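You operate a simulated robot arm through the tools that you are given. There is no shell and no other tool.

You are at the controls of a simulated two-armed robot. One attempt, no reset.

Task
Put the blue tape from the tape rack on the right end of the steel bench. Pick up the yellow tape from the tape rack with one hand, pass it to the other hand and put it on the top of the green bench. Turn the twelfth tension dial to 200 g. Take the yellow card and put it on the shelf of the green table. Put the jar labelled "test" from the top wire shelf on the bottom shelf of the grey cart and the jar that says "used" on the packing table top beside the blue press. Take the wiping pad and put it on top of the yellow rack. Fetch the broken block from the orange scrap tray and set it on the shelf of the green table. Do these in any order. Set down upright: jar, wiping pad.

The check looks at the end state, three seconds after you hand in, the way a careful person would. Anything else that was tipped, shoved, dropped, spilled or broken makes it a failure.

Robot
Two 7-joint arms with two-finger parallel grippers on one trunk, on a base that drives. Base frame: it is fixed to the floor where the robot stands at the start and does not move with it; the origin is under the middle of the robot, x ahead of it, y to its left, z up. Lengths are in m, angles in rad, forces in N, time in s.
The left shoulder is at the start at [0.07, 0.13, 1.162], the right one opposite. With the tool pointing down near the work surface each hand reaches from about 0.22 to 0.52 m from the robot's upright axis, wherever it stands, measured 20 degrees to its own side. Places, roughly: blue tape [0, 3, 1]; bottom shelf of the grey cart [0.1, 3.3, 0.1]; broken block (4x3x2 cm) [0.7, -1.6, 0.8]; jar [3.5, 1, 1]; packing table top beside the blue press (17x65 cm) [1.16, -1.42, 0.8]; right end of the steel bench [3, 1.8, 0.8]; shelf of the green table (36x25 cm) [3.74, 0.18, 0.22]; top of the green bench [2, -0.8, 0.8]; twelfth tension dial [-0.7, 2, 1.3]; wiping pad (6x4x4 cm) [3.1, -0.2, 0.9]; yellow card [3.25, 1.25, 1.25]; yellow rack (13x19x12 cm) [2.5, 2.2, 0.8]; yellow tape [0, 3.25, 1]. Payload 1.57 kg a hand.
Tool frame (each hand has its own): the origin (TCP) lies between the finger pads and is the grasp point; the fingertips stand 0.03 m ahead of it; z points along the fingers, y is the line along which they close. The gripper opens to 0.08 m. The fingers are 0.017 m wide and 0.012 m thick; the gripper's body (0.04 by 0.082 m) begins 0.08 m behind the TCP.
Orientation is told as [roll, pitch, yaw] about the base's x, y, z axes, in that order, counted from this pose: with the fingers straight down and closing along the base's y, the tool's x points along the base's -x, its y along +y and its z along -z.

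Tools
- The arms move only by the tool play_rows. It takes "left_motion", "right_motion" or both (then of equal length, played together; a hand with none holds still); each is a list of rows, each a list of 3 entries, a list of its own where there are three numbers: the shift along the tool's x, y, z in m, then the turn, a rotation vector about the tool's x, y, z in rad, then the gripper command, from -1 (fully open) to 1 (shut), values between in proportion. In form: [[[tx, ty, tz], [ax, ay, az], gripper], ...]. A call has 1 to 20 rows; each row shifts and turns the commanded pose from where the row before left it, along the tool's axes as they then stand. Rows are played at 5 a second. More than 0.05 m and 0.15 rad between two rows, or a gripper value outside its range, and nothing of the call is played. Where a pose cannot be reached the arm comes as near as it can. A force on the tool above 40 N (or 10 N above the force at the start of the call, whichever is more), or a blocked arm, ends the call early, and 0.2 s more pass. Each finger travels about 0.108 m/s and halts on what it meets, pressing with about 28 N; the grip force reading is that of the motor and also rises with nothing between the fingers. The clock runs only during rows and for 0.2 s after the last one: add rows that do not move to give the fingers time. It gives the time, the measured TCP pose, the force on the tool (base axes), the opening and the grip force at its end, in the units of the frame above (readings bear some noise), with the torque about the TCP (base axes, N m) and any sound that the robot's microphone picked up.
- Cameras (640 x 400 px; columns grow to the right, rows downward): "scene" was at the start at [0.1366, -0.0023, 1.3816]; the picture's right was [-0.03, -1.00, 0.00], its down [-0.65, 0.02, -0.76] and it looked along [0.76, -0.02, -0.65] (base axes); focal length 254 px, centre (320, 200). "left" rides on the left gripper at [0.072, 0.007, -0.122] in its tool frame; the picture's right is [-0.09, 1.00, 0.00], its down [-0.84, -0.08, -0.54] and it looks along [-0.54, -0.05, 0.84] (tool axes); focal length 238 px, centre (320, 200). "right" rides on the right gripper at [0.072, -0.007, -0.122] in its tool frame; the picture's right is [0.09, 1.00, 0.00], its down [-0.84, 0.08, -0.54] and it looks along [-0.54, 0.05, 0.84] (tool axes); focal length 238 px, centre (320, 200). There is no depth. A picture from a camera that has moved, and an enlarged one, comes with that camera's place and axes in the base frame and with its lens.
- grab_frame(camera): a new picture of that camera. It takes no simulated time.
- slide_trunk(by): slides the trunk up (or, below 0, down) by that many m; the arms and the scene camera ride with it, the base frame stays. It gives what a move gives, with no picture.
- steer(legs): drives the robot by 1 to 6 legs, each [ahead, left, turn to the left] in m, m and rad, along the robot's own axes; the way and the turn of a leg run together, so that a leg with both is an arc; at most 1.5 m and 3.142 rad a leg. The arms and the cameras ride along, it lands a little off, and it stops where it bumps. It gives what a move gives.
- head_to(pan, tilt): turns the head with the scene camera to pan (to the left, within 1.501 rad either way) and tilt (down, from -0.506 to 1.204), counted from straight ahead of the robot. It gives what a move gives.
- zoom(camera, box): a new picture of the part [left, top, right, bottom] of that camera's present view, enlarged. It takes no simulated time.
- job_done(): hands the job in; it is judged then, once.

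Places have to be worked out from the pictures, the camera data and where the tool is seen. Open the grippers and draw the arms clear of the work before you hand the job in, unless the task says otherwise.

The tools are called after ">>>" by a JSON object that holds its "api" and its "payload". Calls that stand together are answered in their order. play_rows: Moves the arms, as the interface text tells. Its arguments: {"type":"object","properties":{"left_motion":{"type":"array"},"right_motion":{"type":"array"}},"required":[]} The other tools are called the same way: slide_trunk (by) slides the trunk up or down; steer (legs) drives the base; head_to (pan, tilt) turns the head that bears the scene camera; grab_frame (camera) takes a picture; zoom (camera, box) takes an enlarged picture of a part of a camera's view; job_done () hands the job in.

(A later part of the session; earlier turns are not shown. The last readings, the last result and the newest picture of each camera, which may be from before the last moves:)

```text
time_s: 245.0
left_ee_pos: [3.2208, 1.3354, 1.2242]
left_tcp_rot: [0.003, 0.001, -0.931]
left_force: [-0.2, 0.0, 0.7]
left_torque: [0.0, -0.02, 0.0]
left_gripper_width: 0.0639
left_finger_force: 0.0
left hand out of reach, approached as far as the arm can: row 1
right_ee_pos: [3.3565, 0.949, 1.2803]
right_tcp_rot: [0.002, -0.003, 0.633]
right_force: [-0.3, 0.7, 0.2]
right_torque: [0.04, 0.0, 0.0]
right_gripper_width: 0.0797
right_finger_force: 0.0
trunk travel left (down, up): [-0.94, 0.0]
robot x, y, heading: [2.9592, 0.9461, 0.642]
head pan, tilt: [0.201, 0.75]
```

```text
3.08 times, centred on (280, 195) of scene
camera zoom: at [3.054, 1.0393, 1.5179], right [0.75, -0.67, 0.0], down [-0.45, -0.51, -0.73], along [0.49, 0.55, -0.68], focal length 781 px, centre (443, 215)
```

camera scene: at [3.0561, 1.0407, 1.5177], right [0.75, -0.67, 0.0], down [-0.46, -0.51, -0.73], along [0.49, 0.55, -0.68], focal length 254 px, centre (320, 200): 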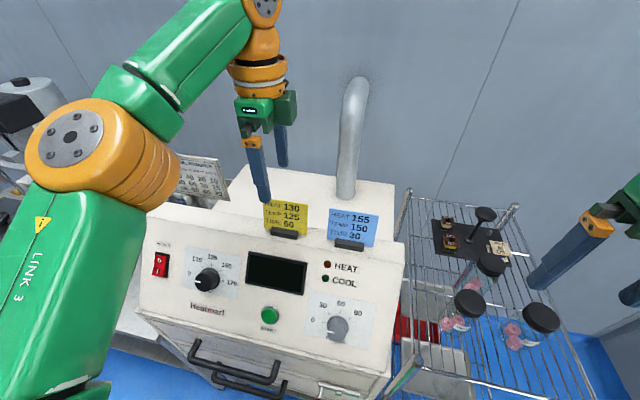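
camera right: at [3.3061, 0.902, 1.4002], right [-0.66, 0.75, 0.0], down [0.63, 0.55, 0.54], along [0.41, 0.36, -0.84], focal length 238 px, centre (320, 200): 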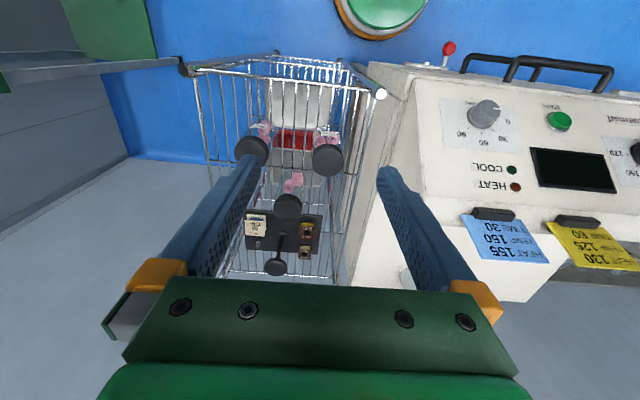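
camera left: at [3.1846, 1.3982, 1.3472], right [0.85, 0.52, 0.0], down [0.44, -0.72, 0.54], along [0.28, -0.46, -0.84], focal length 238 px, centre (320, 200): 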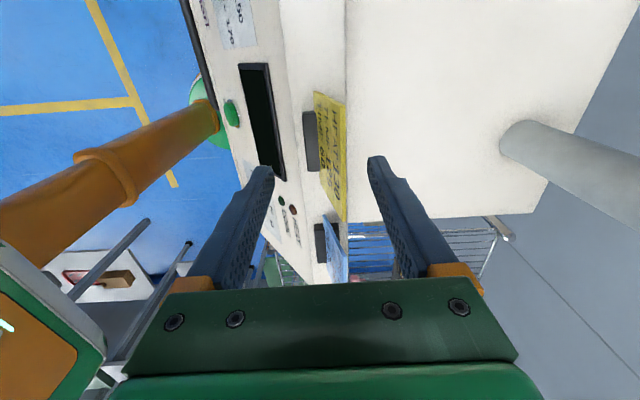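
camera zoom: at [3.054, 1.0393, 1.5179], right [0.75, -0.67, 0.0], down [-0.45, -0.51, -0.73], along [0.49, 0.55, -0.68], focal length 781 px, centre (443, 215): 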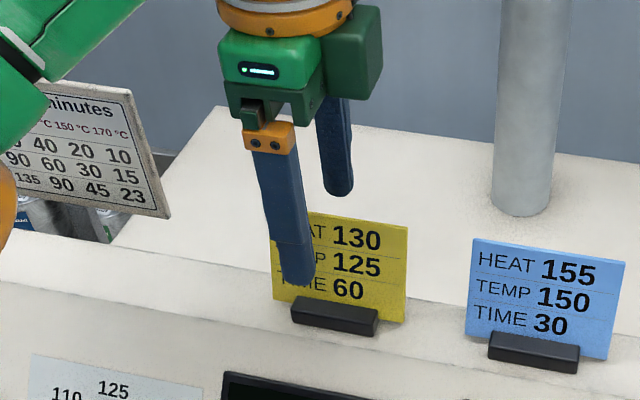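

Card lies between the fingers, 2 cm off-centre. Shift forward 2 cm, then lower.

>>> {"api": "play_rows", "payload": {"left_motion": [[[0.0025, 0.01, 0], [0, 0, 0], -0.6], [[0.0025, 0.0095, 0], [0, 0, 0], -0.6], [[0, 0, 0.02], [0, 0, 0], -0.6], [[0, 0, 0.018], [0, 0, 0], -0.6], [[0, 0, 0], [0, 0, 0], -0.6]]}}

>>> {"api": "grab_frame", "payload": {"camera": "left"}}

>>> {"api": "zoom", "payload": {"camera": "scene", "box": [200, 130, 360, 260]}}

```text
time_s: 246.2
left_ee_pos: [3.2344, 1.3549, 1.1835]
left_tcp_rot: [0.003, 0.001, -0.931]
left_force: [-0.9, -0.1, 0.8]
left_torque: [0.03, -0.02, 0.03]
left_gripper_width: 0.0642
left_finger_force: 0.0
right_ee_pos: [3.3565, 0.9499, 1.2801]
right_tcp_rot: [0.001, -0.003, 0.631]
right_force: [-0.5, 0.2, -0.2]
right_torque: [-0.03, 0.01, -0.02]
right_gripper_width: 0.08
right_finger_force: 0.0
trunk travel left (down, up): [-0.94, 0.0]
robot x, y, heading: [2.9578, 0.9479, 0.64]
head pan, tilt: [0.201, 0.75]
```

```text
taken
camera left: at [3.1989, 1.4154, 1.3089], right [0.85, 0.52, 0.0], down [0.44, -0.72, 0.54], along [0.28, -0.46, -0.84], focal length 238 px, centre (320, 200)
```

left: 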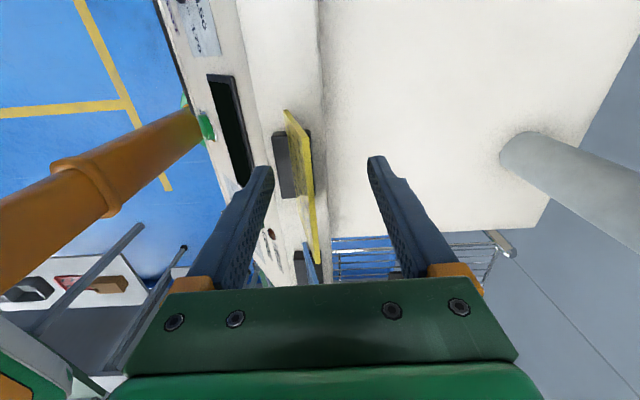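

```text
3.08 times, centred on (280, 195) of scene
camera zoom: at [3.0542, 1.0397, 1.5179], right [0.75, -0.67, 0.0], down [-0.45, -0.51, -0.73], along [0.49, 0.55, -0.68], focal length 781 px, centre (443, 215)
```

zoom: 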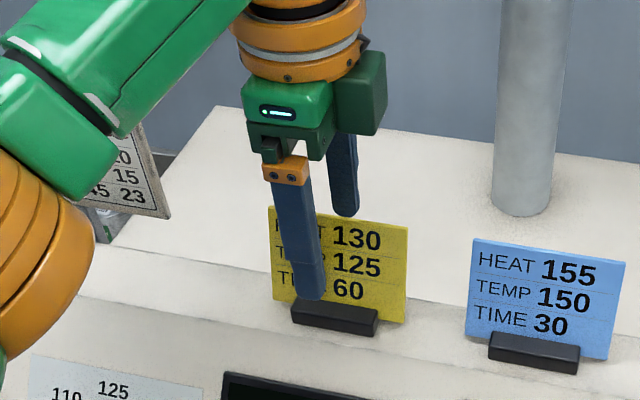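

Re-centre by 6 mm and close on the card.

>>> {"api": "play_rows", "payload": {"left_motion": [[[0, -0.006, 0], [0, 0, 0], -0.6], [[0, 0, 0], [0, 0, 0], -0.6], [[0, 0, 0], [0, 0, 0], 0.0], [[0, 0, 0], [0, 0, 0], 0.6], [[0, 0, 0], [0, 0, 0], 0.9], [[0, 0, 0], [0, 0, 0], 1.0], [[0, 0, 0], [0, 0, 0], 1.0]]}}

>>> {"api": "grab_frame", "payload": {"camera": "left"}}

>>> {"api": "zoom", "payload": {"camera": "scene", "box": [200, 130, 360, 260]}}

```text
time_s: 247.8
left_ee_pos: [3.2289, 1.3494, 1.186]
left_tcp_rot: [0.005, 0.001, -0.929]
left_force: [-0.6, -0.4, 4.1]
left_torque: [-0.05, 0.05, 0.01]
left_gripper_width: 0.0034
left_finger_force: 24.6
right_ee_pos: [3.3552, 0.9486, 1.2808]
right_tcp_rot: [0.001, -0.003, 0.632]
right_force: [0.2, 0.0, 0.6]
right_torque: [0.02, -0.01, 0.01]
right_gripper_width: 0.0799
right_finger_force: 0.0
trunk travel left (down, up): [-0.94, 0.0]
robot x, y, heading: [2.9566, 0.9493, 0.638]
head pan, tilt: [0.201, 0.75]
```

```text
taken
camera left: at [3.1923, 1.4101, 1.3097], right [0.85, 0.52, 0.0], down [0.44, -0.72, 0.54], along [0.29, -0.46, -0.84], focal length 238 px, centre (320, 200)
```

left: 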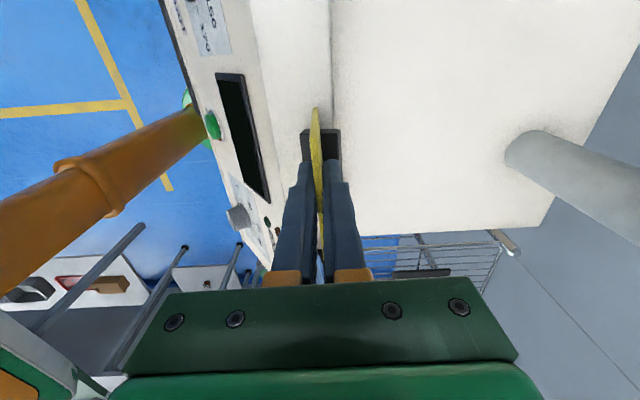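

```text
3.08 times, centred on (280, 195) of scene
camera zoom: at [3.0525, 1.0387, 1.5181], right [0.75, -0.67, 0.0], down [-0.45, -0.51, -0.73], along [0.49, 0.55, -0.68], focal length 781 px, centre (443, 215)
```

zoom: 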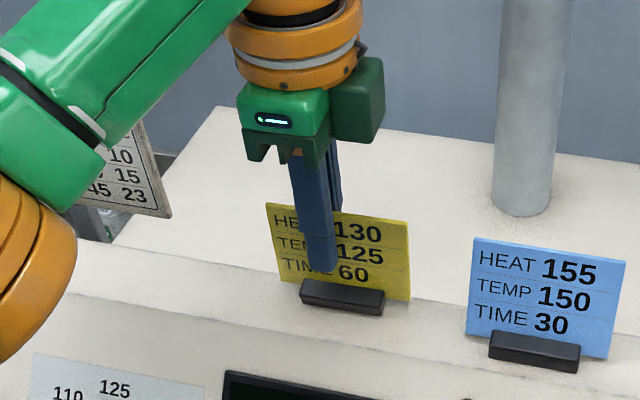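

The card (with its black foot) is gripped. Lift slowly and look whether the foot comes along.

>>> {"api": "play_rows", "payload": {"left_motion": [[[0, 0, -0.01], [0, 0, 0], 1.0], [[0, 0, -0.015], [0, 0, 0], 1.0], [[0, 0, -0.02], [0, 0, 0], 1.0], [[0, 0, 0], [0, 0, 0], 1.0]]}}

>>> {"api": "zoom", "payload": {"camera": "scene", "box": [200, 130, 360, 260]}}

>>> {"api": "zoom", "payload": {"camera": "left", "box": [240, 80, 400, 220]}}

```text
time_s: 248.8
left_ee_pos: [3.2307, 1.3496, 1.2305]
left_tcp_rot: [0.006, 0.002, -0.93]
left_force: [0.5, 0.6, -0.2]
left_torque: [-0.03, 0.01, 0.0]
left_gripper_width: 0.0034
left_finger_force: 24.4
right_ee_pos: [3.3562, 0.9503, 1.2797]
right_tcp_rot: [0.002, -0.001, 0.631]
right_force: [0.7, -0.2, 0.1]
right_torque: [0.03, 0.0, 0.0]
right_gripper_width: 0.08
right_finger_force: 0.0
trunk travel left (down, up): [-0.94, 0.0]
robot x, y, heading: [2.9585, 0.9486, 0.638]
head pan, tilt: [0.201, 0.75]
```

```text
3.08 times, centred on (280, 195) of scene
camera zoom: at [3.0543, 1.0406, 1.5178], right [0.75, -0.67, 0.0], down [-0.45, -0.51, -0.73], along [0.49, 0.55, -0.68], focal length 781 px, centre (443, 215)
```

zoom: 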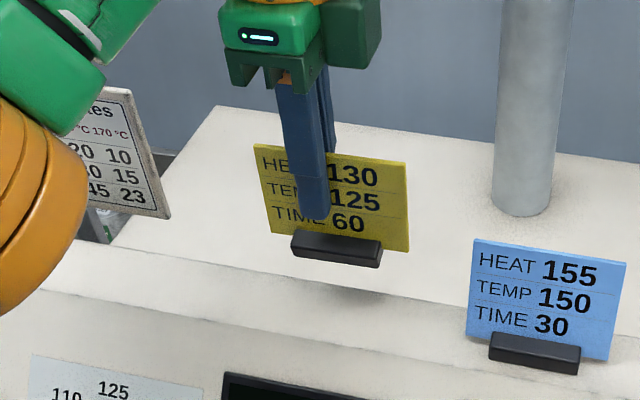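

```text
2.86 times, centred on (320, 150) of left
camera zoom: at [3.1937, 1.411, 1.355], right [0.85, 0.52, 0.0], down [0.44, -0.72, 0.54], along [0.28, -0.46, -0.84], focal length 681 px, centre (320, 343)
```

zoom: 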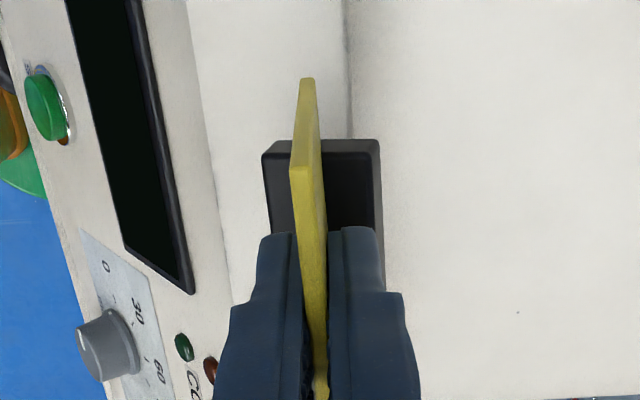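

The card comes with its foot as one piece. Lift higher, back away and turn toward the green table.

>>> {"api": "play_rows", "payload": {"left_motion": [[[0, 0, -0.03], [0, 0, 0], 1.0], [[0, -0.02, -0.03], [0, 0, 0], 1.0], [[0, -0.03, 0], [0, 0, 0], 1.0], [[0, 0, 0], [0, 0, 0], 1.0]], "right_motion": [[[0, 0, 0], [0, 0, 0], -1], [[0.02, 0, 0], [0, 0, 0], -1], [[0.02, 0.02, 0], [0, 0, 0], -1], [[0.02, 0.02, 0], [0, 0, 0], -1]]}}

>>> {"api": "steer", "payload": {"legs": [[-0.45, 0.0, 0], [0, 0, -1.44]]}}

>>> {"api": "head_to", "payload": {"pan": 0.5, "tilt": 0.7}}

>>> {"api": "grab_frame", "payload": {"camera": "scene"}}

```text
time_s: 249.8
left_ee_pos: [3.1864, 1.3215, 1.2879]
left_tcp_rot: [0.002, 0.002, -0.929]
left_force: [-0.2, 0.0, -0.9]
left_torque: [0.01, 0.0, -0.01]
left_gripper_width: 0.0035
left_finger_force: 24.4
right_ee_pos: [3.2823, 0.9476, 1.2784]
right_tcp_rot: [0.0, -0.004, 0.63]
right_force: [0.5, 0.7, -0.1]
right_torque: [-0.02, 0.01, 0.05]
right_gripper_width: 0.0797
right_finger_force: 0.0
trunk travel left (down, up): [-0.94, 0.0]
robot x, y, heading: [2.9563, 0.9503, 0.644]
head pan, tilt: [0.201, 0.75]
```

```text
time_s: 256.1
left_ee_pos: [2.997, 0.4949, 1.2882]
left_tcp_rot: [0.003, 0.0, -2.381]
left_force: [0.9, 1.0, -0.1]
left_torque: [0.02, -0.01, 0.0]
left_gripper_width: 0.0033
left_finger_force: 24.6
right_ee_pos: [2.6366, 0.3557, 1.2786]
right_tcp_rot: [0.001, -0.004, -0.823]
right_force: [-0.2, 0.7, -1.0]
right_torque: [-0.01, 0.01, 0.02]
right_gripper_width: 0.0801
right_finger_force: 0.0
trunk travel left (down, up): [-0.94, 0.0]
robot x, y, heading: [2.6006, 0.6822, -0.811]
head pan, tilt: [0.201, 0.75]
```

```text
time_s: 256.9
left_ee_pos: [2.9974, 0.4946, 1.288]
left_tcp_rot: [0.005, 0.003, -2.382]
left_force: [0.2, -0.5, -0.8]
left_torque: [0.02, 0.01, 0.0]
left_gripper_width: 0.0034
left_finger_force: 24.1
right_ee_pos: [2.6375, 0.355, 1.2789]
right_tcp_rot: [0.0, -0.002, -0.823]
right_force: [0.2, -0.1, -0.3]
right_torque: [0.03, -0.03, 0.01]
right_gripper_width: 0.08
right_finger_force: 0.0
trunk travel left (down, up): [-0.94, 0.0]
robot x, y, heading: [2.599, 0.6839, -0.81]
head pan, tilt: [0.499, 0.7]
```

```text
taken
camera scene: at [2.7176, 0.6185, 1.5221], right [-0.31, -0.95, 0.0], down [-0.61, 0.2, -0.76], along [0.73, -0.24, -0.64], focal length 254 px, centre (320, 200)
```

scene: 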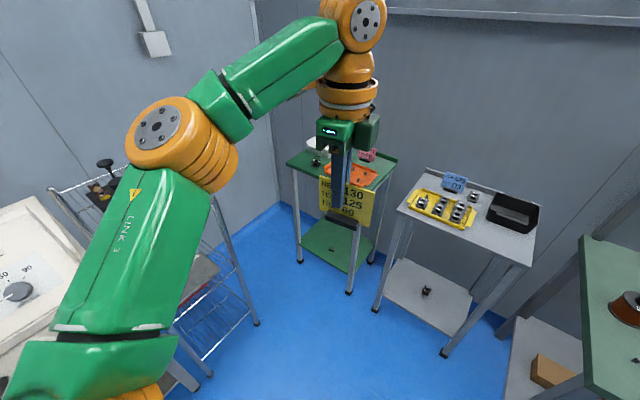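

Now drive to the stance in front of the green table (staying a bit farther back for lowering).

>>> {"api": "steer", "payload": {"legs": [[0.385, 0.338, 0.01]]}}

>>> {"api": "play_rows", "payload": {"left_motion": [[[0, 0.008, 0], [-0.14, 0, 0], 1.0], [[0, 0.008, 0.001], [-0.14, 0, 0], 1.0], [[0, 0.0077, 0.0022], [-0.14, 0, 0], 1.0], [[0, 0.0073, 0.0033], [-0.14, 0, 0], 1.0], [[0, 0.0068, 0.0042], [-0.14, 0, 0], 1.0], [[0, 0.0061, 0.0052], [-0.14, 0, 0], 1.0], [[0, 0, 0], [0, 0, 0], 1.0]]}}

>>> {"api": "head_to", "payload": {"pan": 0.5, "tilt": 0.6}}

>>> {"api": "grab_frame", "payload": {"camera": "scene"}}

>>> {"api": "grab_frame", "payload": {"camera": "left"}}

```text
time_s: 259.8
left_ee_pos: [3.4924, 0.4534, 1.2887]
left_tcp_rot: [0.005, 0.003, -2.371]
left_force: [0.0, 0.7, -0.7]
left_torque: [-0.01, -0.02, -0.01]
left_gripper_width: 0.0033
left_finger_force: 24.5
right_ee_pos: [3.1357, 0.3102, 1.2791]
right_tcp_rot: [0.004, -0.004, -0.812]
right_force: [-1.7, -0.6, 0.1]
right_torque: [0.0, 0.0, -0.02]
right_gripper_width: 0.08
right_finger_force: 0.1
trunk travel left (down, up): [-0.94, 0.0]
robot x, y, heading: [3.0934, 0.6315, -0.8]
head pan, tilt: [0.499, 0.7]
```

```text
time_s: 261.4
left_ee_pos: [3.5282, 0.4193, 1.2885]
left_tcp_rot: [0.845, -0.002, -2.371]
left_force: [0.0, -0.4, -0.3]
left_torque: [0.02, 0.0, 0.0]
left_gripper_width: 0.0036
left_finger_force: 24.4
right_ee_pos: [3.1361, 0.3105, 1.2787]
right_tcp_rot: [0.0, -0.002, -0.809]
right_force: [0.5, -0.4, 0.0]
right_torque: [-0.02, -0.01, -0.01]
right_gripper_width: 0.08
right_finger_force: 0.1
trunk travel left (down, up): [-0.94, 0.0]
robot x, y, heading: [3.0943, 0.6311, -0.804]
head pan, tilt: [0.499, 0.7]
```

```text
time_s: 262.1
left_ee_pos: [3.5275, 0.4183, 1.2889]
left_tcp_rot: [0.842, 0.002, -2.371]
left_force: [-0.1, 0.2, 0.4]
left_torque: [0.03, -0.03, 0.04]
left_gripper_width: 0.0033
left_finger_force: 24.4
right_ee_pos: [3.1357, 0.3098, 1.2793]
right_tcp_rot: [0.002, -0.001, -0.81]
right_force: [0.4, -0.5, 0.1]
right_torque: [0.02, 0.0, -0.01]
right_gripper_width: 0.0797
right_finger_force: 0.1
trunk travel left (down, up): [-0.94, 0.0]
robot x, y, heading: [3.093, 0.635, -0.804]
head pan, tilt: [0.499, 0.6]
```

```text
taken
camera scene: at [3.2173, 0.5729, 1.5307], right [-0.3, -0.95, 0.0], down [-0.54, 0.17, -0.82], along [0.79, -0.24, -0.57], focal length 254 px, centre (320, 200)
```

scene: 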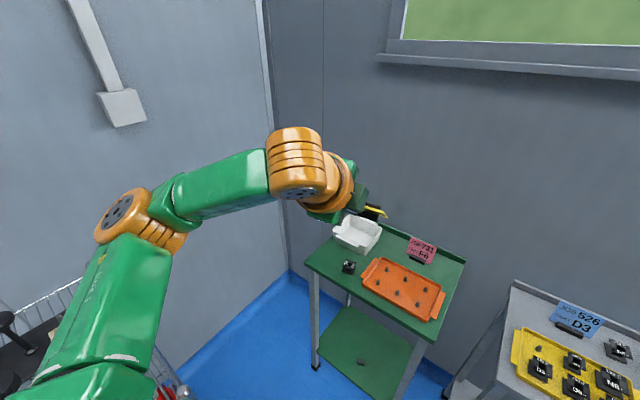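

```text
taken
camera left: at [3.5212, 0.5316, 1.3767], right [0.39, -0.54, 0.74], down [-0.92, -0.26, 0.3], along [0.03, -0.8, -0.6], focal length 238 px, centre (320, 200)
```

left: 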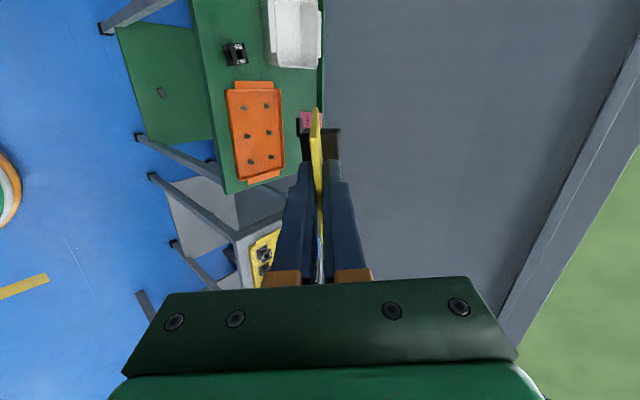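

The left elbow would scrape the rack on the way down from here; I adjust the stance (turn right, shift slightly) for clearance.

>>> {"api": "steer", "payload": {"legs": [[0.01, -0.028, -0.146]]}}

>>> {"api": "head_to", "payload": {"pan": 0.9, "tilt": 0.7}}

>>> {"api": "grab_frame", "payload": {"camera": "scene"}}

```text
time_s: 263.1
left_ee_pos: [3.482, 0.3387, 1.2876]
left_tcp_rot: [0.846, -0.006, -2.517]
left_force: [0.5, -0.1, -0.5]
left_torque: [-0.02, 0.05, -0.02]
left_gripper_width: 0.0035
left_finger_force: 24.2
right_ee_pos: [3.0779, 0.2873, 1.2801]
right_tcp_rot: [-0.005, -0.003, -0.958]
right_force: [0.7, 0.6, -0.1]
right_torque: [-0.05, 0.02, -0.01]
right_gripper_width: 0.0801
right_finger_force: 0.0
trunk travel left (down, up): [-0.94, 0.0]
robot x, y, heading: [3.0814, 0.6116, -0.946]
head pan, tilt: [0.499, 0.6]
```

```text
time_s: 264.0
left_ee_pos: [3.4768, 0.333, 1.2877]
left_tcp_rot: [0.844, 0.002, -2.517]
left_force: [-0.5, -0.1, 0.0]
left_torque: [0.03, 0.0, 0.0]
left_gripper_width: 0.0033
left_finger_force: 24.3
right_ee_pos: [3.0742, 0.2823, 1.2786]
right_tcp_rot: [0.002, -0.001, -0.957]
right_force: [-0.5, -0.2, -0.5]
right_torque: [-0.02, 0.03, 0.01]
right_gripper_width: 0.0803
right_finger_force: 0.1
trunk travel left (down, up): [-0.94, 0.0]
robot x, y, heading: [3.0796, 0.6101, -0.949]
head pan, tilt: [0.901, 0.7]
```

```text
taken
camera scene: at [3.1967, 0.5649, 1.5221], right [-0.05, -1.0, 0.0], down [-0.64, 0.03, -0.77], along [0.76, -0.04, -0.64], focal length 254 px, centre (320, 200)
```

scene: 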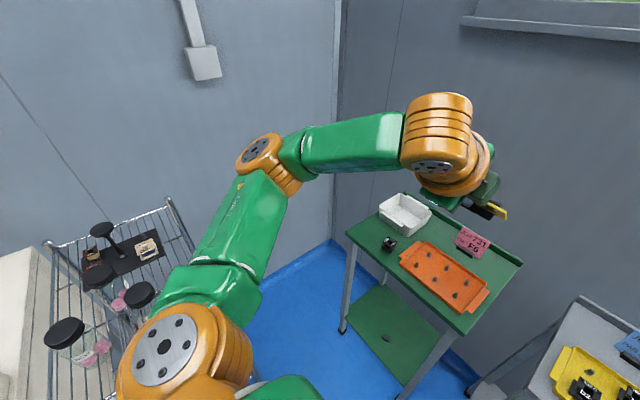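

Clearances look adequate; shift 4 cm to the right for extra margin from the rack, then lower the trunk in stages.

>>> {"api": "steer", "payload": {"legs": [[0.0, -0.04, 0]]}}

>>> {"api": "slide_trunk", "payload": {"by": -0.3}}

>>> {"api": "grab_frame", "payload": {"camera": "scene"}}

>>> {"api": "grab_frame", "payload": {"camera": "left"}}

```text
time_s: 264.9
left_ee_pos: [3.4522, 0.3147, 1.2867]
left_tcp_rot: [0.843, -0.006, -2.517]
left_force: [0.4, 1.0, -0.6]
left_torque: [0.01, 0.01, -0.01]
left_gripper_width: 0.0034
left_finger_force: 24.5
right_ee_pos: [3.0488, 0.2651, 1.2802]
right_tcp_rot: [-0.005, -0.002, -0.958]
right_force: [-0.4, 0.6, 0.9]
right_torque: [-0.07, 0.06, -0.06]
right_gripper_width: 0.0801
right_finger_force: 0.0
trunk travel left (down, up): [-0.94, 0.0]
robot x, y, heading: [3.0468, 0.5824, -0.945]
head pan, tilt: [0.901, 0.7]
```

```text
time_s: 267.9
left_ee_pos: [3.4455, 0.3106, 0.9878]
left_tcp_rot: [0.843, 0.002, -2.516]
left_force: [-0.4, 0.8, -0.3]
left_torque: [0.0, 0.0, 0.05]
left_gripper_width: 0.0035
left_finger_force: 24.5
right_ee_pos: [3.0421, 0.2593, 0.9786]
right_tcp_rot: [0.003, -0.004, -0.957]
right_force: [-0.3, 0.2, 0.2]
right_torque: [-0.02, 0.0, 0.0]
right_gripper_width: 0.0798
right_finger_force: 0.1
trunk travel left (down, up): [-0.64, 0.3]
robot x, y, heading: [3.0487, 0.5828, -0.949]
head pan, tilt: [0.901, 0.7]
```

```text
taken
camera scene: at [3.1648, 0.5423, 1.2221], right [-0.05, -1.0, 0.0], down [-0.64, 0.03, -0.76], along [0.76, -0.04, -0.64], focal length 254 px, centre (320, 200)
```

scene: 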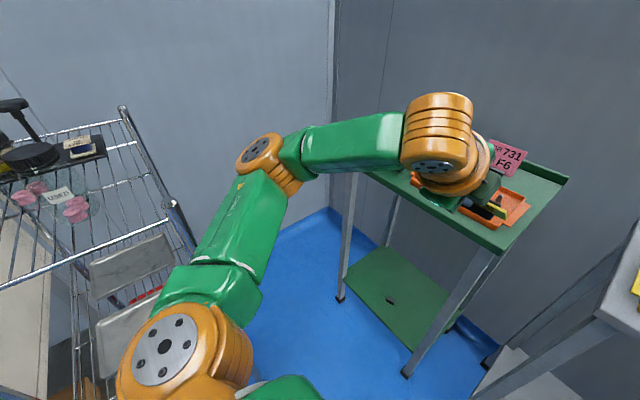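

```text
taken
camera left: at [3.4544, 0.4229, 1.0768], right [0.31, -0.59, 0.74], down [-0.95, -0.12, 0.3], along [-0.09, -0.8, -0.6], focal length 238 px, centre (320, 200)
```

left: 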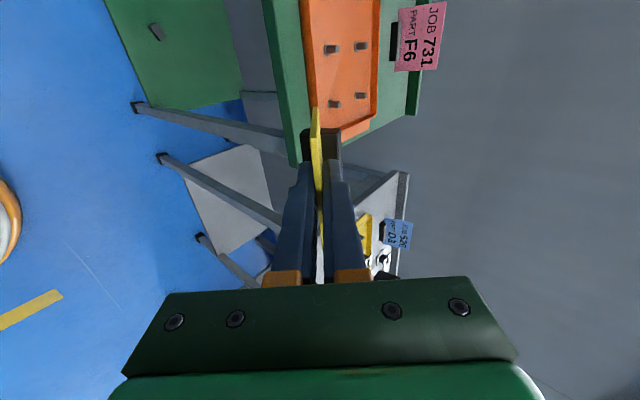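

The table top overhangs about 7 cm beyond its shelf, so the card would hit it. Move back 8 cm and 10 cm right before lowering further.

>>> {"api": "steer", "payload": {"legs": [[-0.08, -0.1, 0]]}}

>>> {"api": "grab_frame", "payload": {"camera": "scene"}}

>>> {"api": "grab_frame", "payload": {"camera": "left"}}

```text
time_s: 269.1
left_ee_pos: [3.3195, 0.3174, 0.9885]
left_tcp_rot: [0.842, 0.0, -2.517]
left_force: [1.1, -0.4, -0.9]
left_torque: [0.06, 0.04, 0.02]
left_gripper_width: 0.0036
left_finger_force: 24.4
right_ee_pos: [2.9154, 0.2645, 0.9789]
right_tcp_rot: [0.003, -0.003, -0.958]
right_force: [0.1, 0.4, 0.1]
right_torque: [0.01, 0.01, -0.01]
right_gripper_width: 0.08
right_finger_force: 0.0
trunk travel left (down, up): [-0.64, 0.3]
robot x, y, heading: [2.9204, 0.5908, -0.946]
head pan, tilt: [0.901, 0.7]
```

```text
taken
camera scene: at [3.0392, 0.5482, 1.2219], right [-0.05, -1.0, 0.0], down [-0.64, 0.03, -0.76], along [0.76, -0.03, -0.65], focal length 254 px, centre (320, 200)
```

scene: 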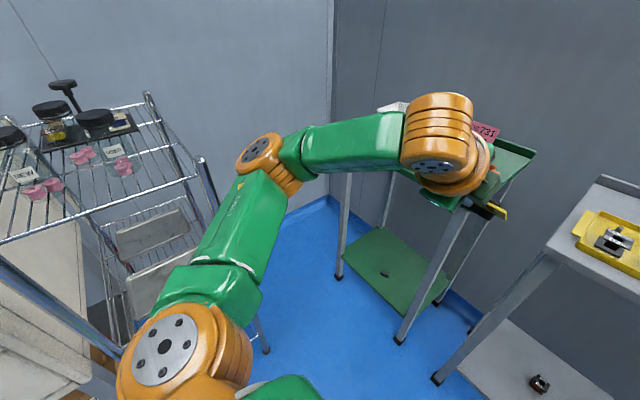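

```text
taken
camera left: at [3.3287, 0.429, 1.0762], right [0.31, -0.59, 0.74], down [-0.95, -0.12, 0.3], along [-0.09, -0.8, -0.6], focal length 238 px, centre (320, 200)
```

left: 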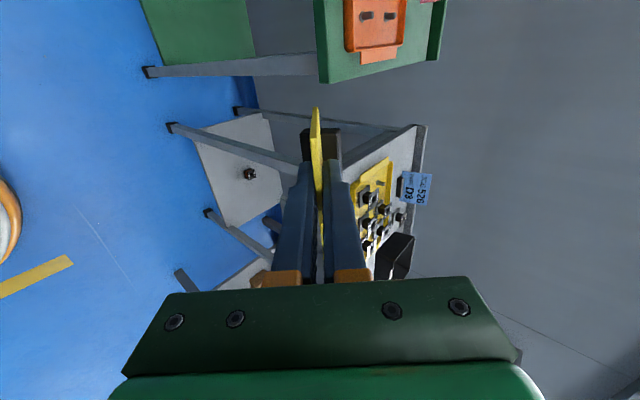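

Clear now. Lower the rest.

>>> {"api": "slide_trunk", "payload": {"by": -0.4}}

>>> {"api": "slide_trunk", "payload": {"by": -0.24}}

>>> {"api": "grab_frame", "payload": {"camera": "scene"}}

>>> {"api": "grab_frame", "payload": {"camera": "left"}}

```text
time_s: 273.0
left_ee_pos: [3.3184, 0.3171, 0.5878]
left_tcp_rot: [0.843, 0.002, -2.516]
left_force: [0.7, 0.6, -1.0]
left_torque: [0.03, 0.02, -0.01]
left_gripper_width: 0.0034
left_finger_force: 24.7
right_ee_pos: [2.9146, 0.265, 0.578]
right_tcp_rot: [0.002, -0.003, -0.956]
right_force: [-0.3, -1.0, -0.9]
right_torque: [0.03, 0.02, 0.01]
right_gripper_width: 0.0801
right_finger_force: 0.1
trunk travel left (down, up): [-0.24, 0.7]
robot x, y, heading: [2.9221, 0.5934, -0.942]
head pan, tilt: [0.901, 0.7]
```

```text
time_s: 275.5
left_ee_pos: [3.3184, 0.3167, 0.3486]
left_tcp_rot: [0.843, 0.003, -2.517]
left_force: [0.3, 0.3, -1.3]
left_torque: [0.01, -0.01, -0.02]
left_gripper_width: 0.0035
left_finger_force: 24.4
right_ee_pos: [2.9149, 0.2658, 0.3384]
right_tcp_rot: [0.001, -0.004, -0.956]
right_force: [-0.2, 1.5, -0.5]
right_torque: [0.01, -0.03, 0.0]
right_gripper_width: 0.08
right_finger_force: 0.0
trunk travel left (down, up): [0.0, 0.94]
robot x, y, heading: [2.9242, 0.5948, -0.946]
head pan, tilt: [0.901, 0.7]
```

```text
taken
camera scene: at [3.0377, 0.5484, 0.5821], right [-0.05, -1.0, 0.0], down [-0.64, 0.03, -0.76], along [0.76, -0.03, -0.64], focal length 254 px, centre (320, 200)
```

scene: 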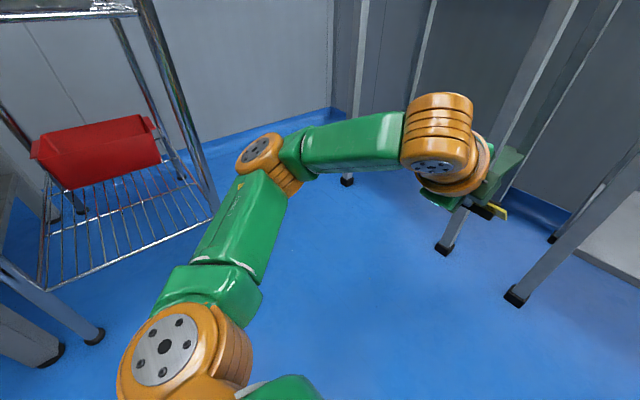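

```text
taken
camera left: at [3.3274, 0.4292, 0.4368], right [0.31, -0.59, 0.74], down [-0.95, -0.12, 0.3], along [-0.09, -0.8, -0.6], focal length 238 px, centre (320, 200)
```

left: 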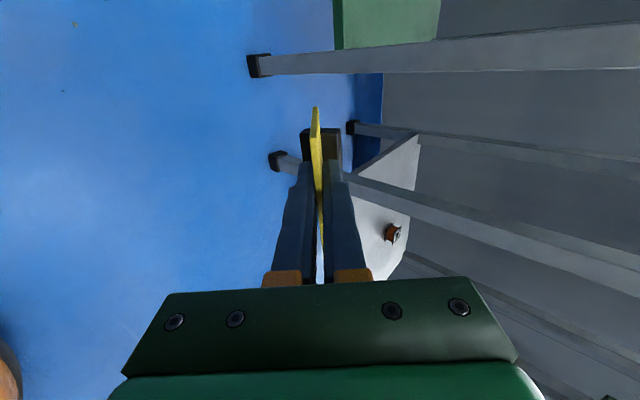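

At low height all is clear. Drive diagonally to the shelf stance (passing left of the right table leg).

>>> {"api": "steer", "payload": {"legs": [[0.1, 0.13, 0]]}}

>>> {"api": "grab_frame", "payload": {"camera": "scene"}}

>>> {"api": "grab_frame", "payload": {"camera": "left"}}

```text
time_s: 276.9
left_ee_pos: [3.4825, 0.3072, 0.3483]
left_tcp_rot: [0.842, 0.003, -2.52]
left_force: [-0.7, -0.1, -0.3]
left_torque: [0.01, 0.0, 0.02]
left_gripper_width: 0.0035
left_finger_force: 24.4
right_ee_pos: [3.0791, 0.2595, 0.3389]
right_tcp_rot: [0.002, -0.004, -0.958]
right_force: [-0.6, -0.1, -0.1]
right_torque: [-0.04, 0.01, -0.03]
right_gripper_width: 0.0798
right_finger_force: 0.0
trunk travel left (down, up): [0.0, 0.94]
robot x, y, heading: [3.0876, 0.5837, -0.951]
head pan, tilt: [0.901, 0.7]
```

```text
taken
camera scene: at [3.203, 0.5404, 0.5821], right [-0.05, -1.0, 0.0], down [-0.64, 0.03, -0.76], along [0.76, -0.04, -0.64], focal length 254 px, centre (320, 200)
```

scene: 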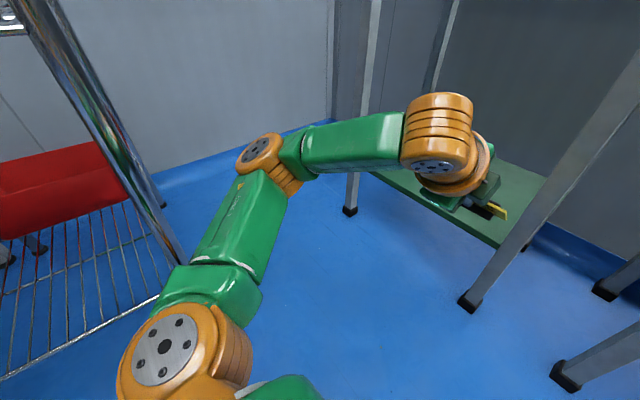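

```text
taken
camera left: at [3.4923, 0.4202, 0.4368], right [0.31, -0.59, 0.74], down [-0.95, -0.12, 0.3], along [-0.09, -0.8, -0.6], focal length 238 px, centre (320, 200)
```

left: 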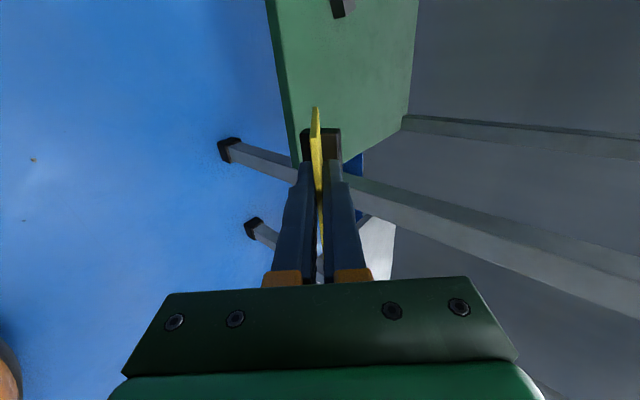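

The block is at (3.68, 0.22) on the shelf; I'll put the card to its left. Move the hand left, tilt further, and advance partially.

>>> {"api": "play_rows", "payload": {"left_motion": [[[0.045, 0, 0], [0, 0, 0], 1.0], [[0.03, 0, 0], [-0.145, 0, 0], 1.0], [[0.03, 0, 0], [-0.145, 0, 0], 1.0], [[0.025, 0.0161, 0.0344], [0, 0, 0], 1.0], [[0.025, 0.0161, 0.0344], [0, 0, 0], 1.0], [[0, 0, 0], [0, 0, 0], 1.0]]}}

>>> {"api": "grab_frame", "payload": {"camera": "scene"}}

>>> {"api": "grab_frame", "payload": {"camera": "left"}}

```text
time_s: 278.3
left_ee_pos: [3.6535, 0.338, 0.347]
left_tcp_rot: [1.133, 0.0, -2.52]
left_force: [0.8, 0.0, 0.1]
left_torque: [0.0, 0.04, -0.03]
left_gripper_width: 0.0034
left_finger_force: 24.4
right_ee_pos: [3.0793, 0.257, 0.3393]
right_tcp_rot: [0.001, -0.004, -0.958]
right_force: [0.7, 1.2, -0.1]
right_torque: [0.0, 0.03, 0.02]
right_gripper_width: 0.0799
right_finger_force: 0.1
trunk travel left (down, up): [0.0, 0.94]
robot x, y, heading: [3.0862, 0.585, -0.949]
head pan, tilt: [0.901, 0.7]
```

```text
taken
camera scene: at [3.203, 0.5405, 0.5821], right [-0.05, -1.0, 0.0], down [-0.64, 0.03, -0.76], along [0.76, -0.04, -0.64], focal length 254 px, centre (320, 200)
```

scene: 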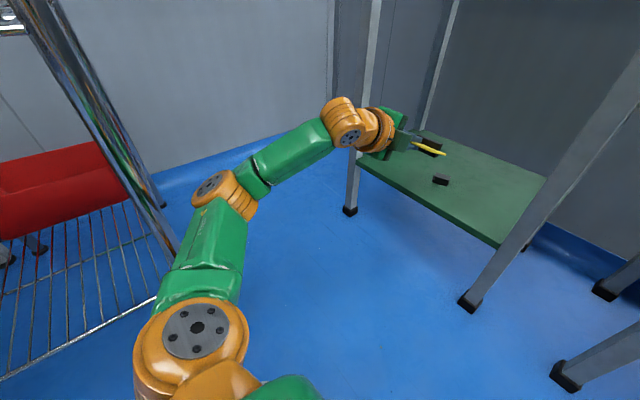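

```text
taken
camera left: at [3.6506, 0.4667, 0.4065], right [0.17, -0.4, 0.9], down [-0.99, -0.06, 0.16], along [-0.01, -0.92, -0.4], focal length 238 px, centre (320, 200)
```

left: 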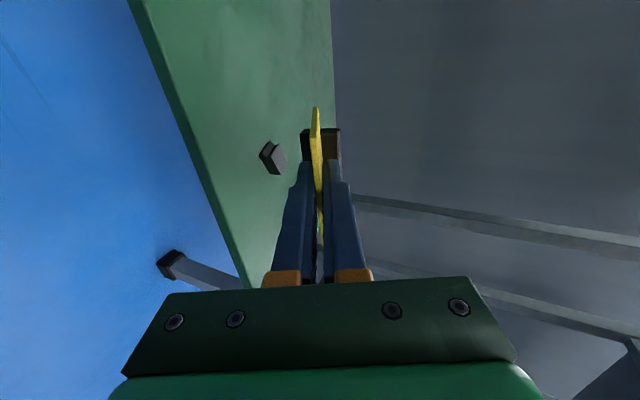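

The hand is aligned left of the block. Advance 7 cm and 3.5 cm left, then lower toward the shelf.

>>> {"api": "play_rows", "payload": {"left_motion": [[[0.0175, 0.0144, 0.0308], [0, 0, 0], 1.0], [[0.0175, 0.0144, 0.0308], [0, 0, 0], 1.0], [[0, -0.0181, 0.0085], [0, 0, 0], 1.0], [[0, -0.0181, 0.0085], [0, 0, 0], 1.0], [[0, 0, 0], [0, 0, 0], 1.0]]}}

>>> {"api": "grab_frame", "payload": {"camera": "scene"}}

>>> {"api": "grab_frame", "payload": {"camera": "left"}}

```text
time_s: 279.5
left_ee_pos: [3.7221, 0.3024, 0.307]
left_tcp_rot: [1.132, 0.002, -2.519]
left_force: [0.1, -0.4, -1.0]
left_torque: [0.03, -0.02, 0.01]
left_gripper_width: 0.0032
left_finger_force: 24.7
right_ee_pos: [3.0802, 0.2581, 0.3378]
right_tcp_rot: [0.002, -0.004, -0.961]
right_force: [0.9, -0.5, 0.1]
right_torque: [-0.06, -0.04, -0.01]
right_gripper_width: 0.0799
right_finger_force: 0.0
trunk travel left (down, up): [0.0, 0.94]
robot x, y, heading: [3.087, 0.5848, -0.953]
head pan, tilt: [0.901, 0.7]
```

```text
taken
camera scene: at [3.203, 0.5404, 0.5821], right [-0.05, -1.0, 0.0], down [-0.64, 0.03, -0.76], along [0.76, -0.04, -0.64], focal length 254 px, centre (320, 200)
```

scene: 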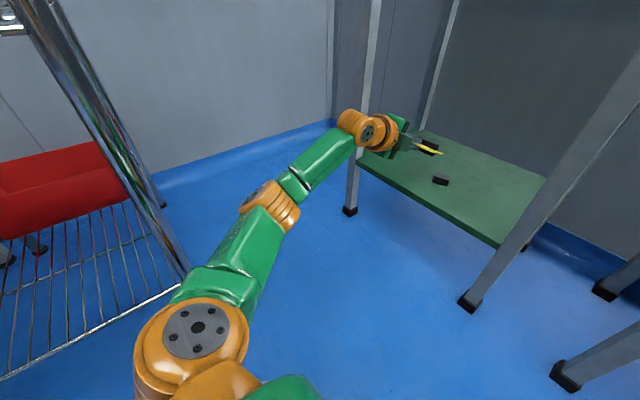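

```text
taken
camera left: at [3.7191, 0.4322, 0.368], right [0.17, -0.4, 0.9], down [-0.99, -0.06, 0.16], along [-0.01, -0.92, -0.4], focal length 238 px, centre (320, 200)
```

left: 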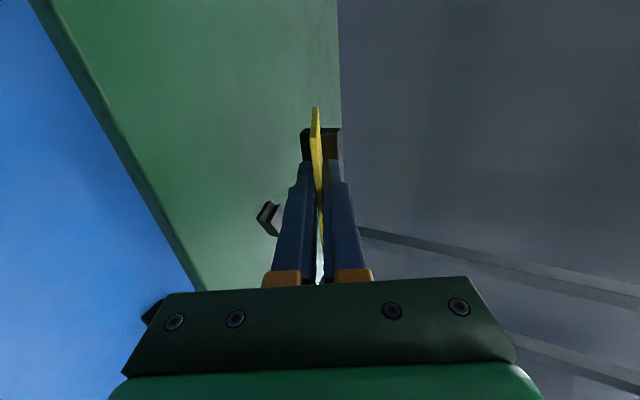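

Good. Lower until the foot touches the shelf.

>>> {"api": "play_rows", "payload": {"left_motion": [[[0, -0.0181, 0.0085], [0, 0, 0], 1.0], [[0, -0.0091, 0.0043], [0, 0, 0], 1.0], [[0, 0, 0], [0, 0, 0], 1.0]]}}

>>> {"api": "play_rows", "payload": {"left_motion": [[[0, -0.0045, 0.0021], [0, 0, 0], 1.0], [[0, 0, 0], [0, 0, 0], 1.0]]}}

>>> {"api": "play_rows", "payload": {"left_motion": [[[0, -0.0036, 0.0017], [0, 0, 0], 1.0], [[0, 0, 0], [0, 0, 0], 1.0]]}}

>>> {"api": "grab_frame", "payload": {"camera": "left"}}

>>> {"api": "zoom", "payload": {"camera": "scene", "box": [320, 80, 520, 220]}}

```text
time_s: 280.3
left_ee_pos: [3.7212, 0.3017, 0.2786]
left_tcp_rot: [1.133, 0.0, -2.521]
left_force: [-0.7, -0.2, -0.4]
left_torque: [0.07, 0.0, -0.01]
left_gripper_width: 0.0035
left_finger_force: 24.2
right_ee_pos: [3.0801, 0.2581, 0.3371]
right_tcp_rot: [0.002, -0.005, -0.96]
right_force: [0.6, -0.2, 0.2]
right_torque: [-0.02, 0.01, -0.01]
right_gripper_width: 0.0802
right_finger_force: 0.1
trunk travel left (down, up): [0.0, 0.94]
robot x, y, heading: [3.0877, 0.5836, -0.951]
head pan, tilt: [0.901, 0.7]
```

```text
time_s: 280.9
left_ee_pos: [3.7202, 0.3029, 0.274]
left_tcp_rot: [1.133, 0.001, -2.519]
left_force: [0.1, -0.4, -0.5]
left_torque: [0.06, 0.03, 0.02]
left_gripper_width: 0.0033
left_finger_force: 25.1
right_ee_pos: [3.0792, 0.2582, 0.3384]
right_tcp_rot: [0.003, -0.001, -0.96]
right_force: [0.3, 0.7, -0.5]
right_torque: [0.01, 0.03, 0.01]
right_gripper_width: 0.0801
right_finger_force: 0.0
trunk travel left (down, up): [0.0, 0.94]
robot x, y, heading: [3.0906, 0.5845, -0.95]
head pan, tilt: [0.901, 0.7]
```

```text
time_s: 281.5
left_ee_pos: [3.722, 0.3017, 0.2703]
left_tcp_rot: [1.133, -0.001, -2.52]
left_force: [-0.7, -0.5, -0.3]
left_torque: [0.01, 0.01, 0.03]
left_gripper_width: 0.0034
left_finger_force: 25.0
right_ee_pos: [3.0784, 0.2586, 0.3388]
right_tcp_rot: [0.0, -0.001, -0.959]
right_force: [-0.1, -0.6, -0.6]
right_torque: [0.0, 0.04, -0.02]
right_gripper_width: 0.0799
right_finger_force: 0.0
trunk travel left (down, up): [0.0, 0.94]
robot x, y, heading: [3.0875, 0.5842, -0.948]
head pan, tilt: [0.901, 0.7]
```

```text
taken
camera left: at [3.7185, 0.4311, 0.3298], right [0.17, -0.4, 0.9], down [-0.99, -0.06, 0.16], along [-0.01, -0.92, -0.4], focal length 238 px, centre (320, 200)
```

left: 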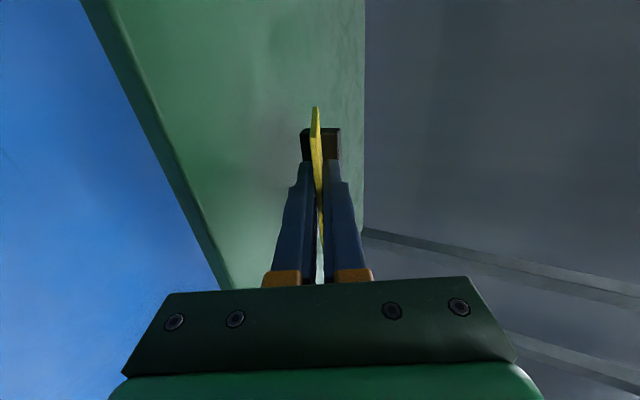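

```text
2.86 times, centred on (420, 150) of scene
camera zoom: at [3.203, 0.5404, 0.5821], right [-0.05, -1.0, 0.0], down [-0.64, 0.03, -0.76], along [0.76, -0.04, -0.64], focal length 725 px, centre (34, 343)
```

zoom: 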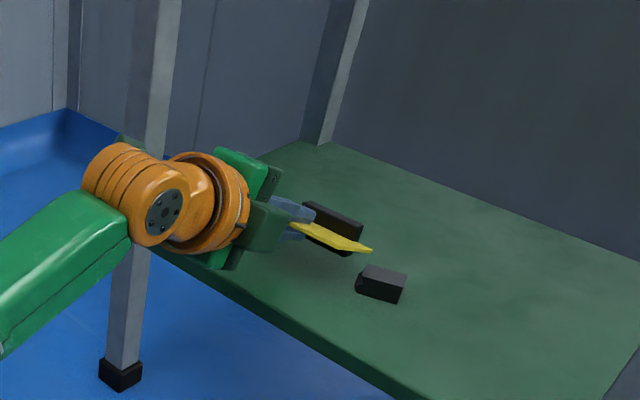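

Continue lowering in small steps to contact.

>>> {"api": "play_rows", "payload": {"left_motion": [[[0.004, -0.0036, 0.0017], [0, 0, 0], 1.0], [[0, 0, 0], [0, 0, 0], 1.0]]}}

>>> {"api": "play_rows", "payload": {"left_motion": [[[0.0, -0.0036, 0.0017], [0, 0, 0], 1.0], [[0, 0, 0], [0, 0, 0], 1.0]]}}

>>> {"api": "play_rows", "payload": {"left_motion": [[[0.0, -0.0036, 0.0017], [0, 0, 0], 1.0], [[0, 0, 0], [0, 0, 0], 1.0]]}}

>>> {"api": "zoom", "payload": {"camera": "scene", "box": [320, 80, 520, 220]}}

```text
time_s: 282.1
left_ee_pos: [3.7239, 0.304, 0.265]
left_tcp_rot: [1.133, 0.002, -2.521]
left_force: [0.0, -1.1, -1.0]
left_torque: [0.0, 0.01, -0.03]
left_gripper_width: 0.0035
left_finger_force: 24.3
right_ee_pos: [3.0786, 0.2577, 0.3396]
right_tcp_rot: [0.002, -0.003, -0.961]
right_force: [0.0, 0.6, 0.8]
right_torque: [0.0, 0.02, 0.0]
right_gripper_width: 0.0798
right_finger_force: 0.1
trunk travel left (down, up): [0.0, 0.94]
robot x, y, heading: [3.0863, 0.5848, -0.95]
head pan, tilt: [0.901, 0.7]
```

```text
time_s: 282.7
left_ee_pos: [3.7233, 0.3045, 0.2603]
left_tcp_rot: [1.135, 0.001, -2.519]
left_force: [-0.3, 0.4, 0.5]
left_torque: [0.01, 0.0, 0.0]
left_gripper_width: 0.0033
left_finger_force: 24.7
right_ee_pos: [3.0787, 0.2585, 0.3391]
right_tcp_rot: [0.002, -0.004, -0.96]
right_force: [0.1, 1.2, -0.4]
right_torque: [0.01, -0.03, -0.03]
right_gripper_width: 0.0799
right_finger_force: 0.1
trunk travel left (down, up): [0.0, 0.94]
robot x, y, heading: [3.0845, 0.5866, -0.947]
head pan, tilt: [0.901, 0.7]
```

```text
time_s: 283.3
left_ee_pos: [3.7254, 0.3045, 0.2568]
left_tcp_rot: [1.134, 0.002, -2.521]
left_force: [-0.8, 0.5, -0.6]
left_torque: [0.02, 0.0, 0.0]
left_gripper_width: 0.0037
left_finger_force: 24.4
right_ee_pos: [3.0787, 0.2585, 0.3378]
right_tcp_rot: [0.002, -0.002, -0.961]
right_force: [0.2, 0.2, -0.1]
right_torque: [-0.01, 0.0, -0.03]
right_gripper_width: 0.08
right_finger_force: 0.1
trunk travel left (down, up): [0.0, 0.94]
robot x, y, heading: [3.0871, 0.5879, -0.95]
head pan, tilt: [0.901, 0.7]
```

```text
2.86 times, centred on (420, 150) of scene
camera zoom: at [3.203, 0.5404, 0.5821], right [-0.05, -1.0, 0.0], down [-0.64, 0.03, -0.76], along [0.76, -0.04, -0.64], focal length 725 px, centre (34, 343)
```

zoom: 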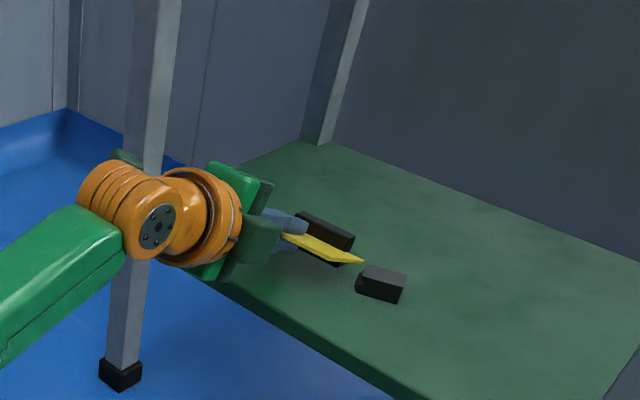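

Shift 1.2 cm left to keep clear of the block, and keep lowering.

>>> {"api": "play_rows", "payload": {"left_motion": [[[0.012, 0, 0], [0, 0, 0], 1.0], [[0, -0.0036, 0.0017], [0, 0, 0], 1.0], [[0, 0, 0], [0, 0, 0], 1.0]]}}

>>> {"api": "play_rows", "payload": {"left_motion": [[[0.0, -0.0036, 0.0017], [0, 0, 0], 1.0], [[0, 0, 0], [0, 0, 0], 1.0]]}}

>>> {"api": "play_rows", "payload": {"left_motion": [[[0.0, -0.0027, 0.0013], [0, 0, 0], 1.0], [[0, 0, 0], [0, 0, 0], 1.0]]}}

>>> {"api": "zoom", "payload": {"camera": "scene", "box": [320, 80, 520, 220]}}

```text
time_s: 284.1
left_ee_pos: [3.7339, 0.3109, 0.256]
left_tcp_rot: [1.136, 0.002, -2.519]
left_force: [0.0, -0.5, 5.5]
left_torque: [-0.34, -0.19, 0.02]
left_gripper_width: 0.0033
left_finger_force: 24.2
right_ee_pos: [3.0789, 0.2587, 0.3384]
right_tcp_rot: [0.005, -0.006, -0.958]
right_force: [0.5, 0.6, -0.4]
right_torque: [0.03, -0.01, -0.03]
right_gripper_width: 0.0799
right_finger_force: 0.0
trunk travel left (down, up): [0.0, 0.94]
robot x, y, heading: [3.0844, 0.5864, -0.947]
head pan, tilt: [0.901, 0.7]
```

```text
time_s: 284.7
left_ee_pos: [3.7332, 0.3126, 0.2555]
left_tcp_rot: [1.141, 0.003, -2.52]
left_force: [0.3, 0.8, 15.8]
left_torque: [-0.78, -0.51, 0.01]
left_gripper_width: 0.0033
left_finger_force: 24.2
right_ee_pos: [3.0778, 0.2587, 0.3394]
right_tcp_rot: [0.002, -0.006, -0.961]
right_force: [0.4, -0.3, -0.1]
right_torque: [-0.01, 0.01, 0.04]
right_gripper_width: 0.0799
right_finger_force: 0.1
trunk travel left (down, up): [0.0, 0.94]
robot x, y, heading: [3.085, 0.5833, -0.948]
head pan, tilt: [0.901, 0.7]
```

```text
time_s: 285.3
left_ee_pos: [3.7332, 0.3118, 0.2543]
left_tcp_rot: [1.143, 0.004, -2.52]
left_force: [-4.2, 3.9, 24.2]
left_torque: [-1.05, -0.58, -0.13]
left_gripper_width: 0.0041
left_finger_force: 24.6
right_ee_pos: [3.078, 0.2584, 0.3401]
right_tcp_rot: [0.006, -0.01, -0.961]
right_force: [0.4, 0.9, -0.3]
right_torque: [0.01, -0.01, -0.02]
right_gripper_width: 0.08
right_finger_force: 0.1
trunk travel left (down, up): [0.0, 0.94]
robot x, y, heading: [3.0866, 0.5848, -0.948]
head pan, tilt: [0.901, 0.7]
```

```text
2.86 times, centred on (420, 150) of scene
camera zoom: at [3.1991, 0.5423, 0.5833], right [-0.05, -1.0, 0.0], down [-0.64, 0.03, -0.77], along [0.77, -0.04, -0.64], focal length 725 px, centre (34, 343)
```

zoom: 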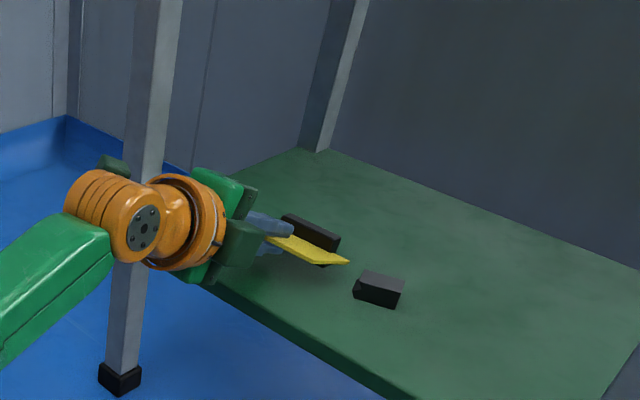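

The foot touches the shelf. Ease up 3 mm, open slightly (3 cm), and see how the card settles.

>>> {"api": "play_rows", "payload": {"left_motion": [[[0, 0.0045, -0.0021], [0, 0, 0], 1.0], [[0, 0, 0], [0, 0, 0], 0.8], [[0, 0, 0], [0, 0, 0], 0.5], [[0, 0, 0], [0, 0, 0], 0.3], [[0, 0, 0], [0, 0, 0], 0.3]]}}

>>> {"api": "zoom", "payload": {"camera": "scene", "box": [320, 80, 520, 220]}}

>>> {"api": "zoom", "payload": {"camera": "left", "box": [220, 60, 420, 240]}}

```text
time_s: 286.5
left_ee_pos: [3.7332, 0.3103, 0.2514]
left_tcp_rot: [1.133, 0.003, -2.521]
left_force: [1.1, -3.4, 3.8]
left_torque: [-0.14, -0.05, 0.01]
left_gripper_width: 0.0242
left_finger_force: 0.0
right_ee_pos: [3.0794, 0.258, 0.3389]
right_tcp_rot: [0.002, -0.003, -0.96]
right_force: [0.7, 0.0, -0.9]
right_torque: [0.03, -0.04, -0.01]
right_gripper_width: 0.08
right_finger_force: 0.0
trunk travel left (down, up): [0.0, 0.94]
robot x, y, heading: [3.0878, 0.5872, -0.95]
head pan, tilt: [0.901, 0.7]
```

```text
2.86 times, centred on (420, 150) of scene
camera zoom: at [3.2025, 0.5405, 0.5822], right [-0.05, -1.0, 0.0], down [-0.64, 0.03, -0.77], along [0.76, -0.04, -0.64], focal length 725 px, centre (34, 343)
```

zoom: 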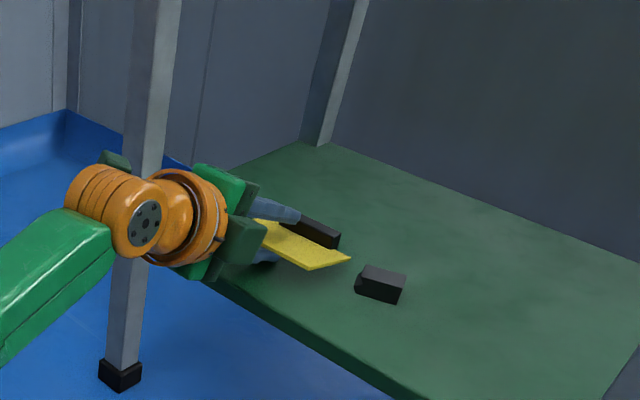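

```text
2.22 times, centred on (320, 150) of left
camera zoom: at [3.7309, 0.4401, 0.3119], right [0.17, -0.4, 0.9], down [-0.99, -0.06, 0.16], along [-0.01, -0.92, -0.4], focal length 530 px, centre (320, 311)
```

zoom: 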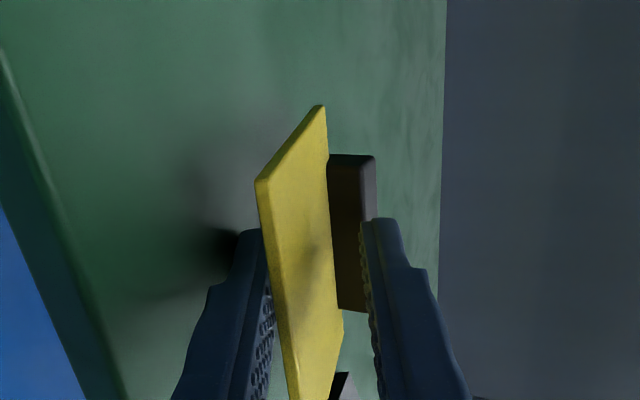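

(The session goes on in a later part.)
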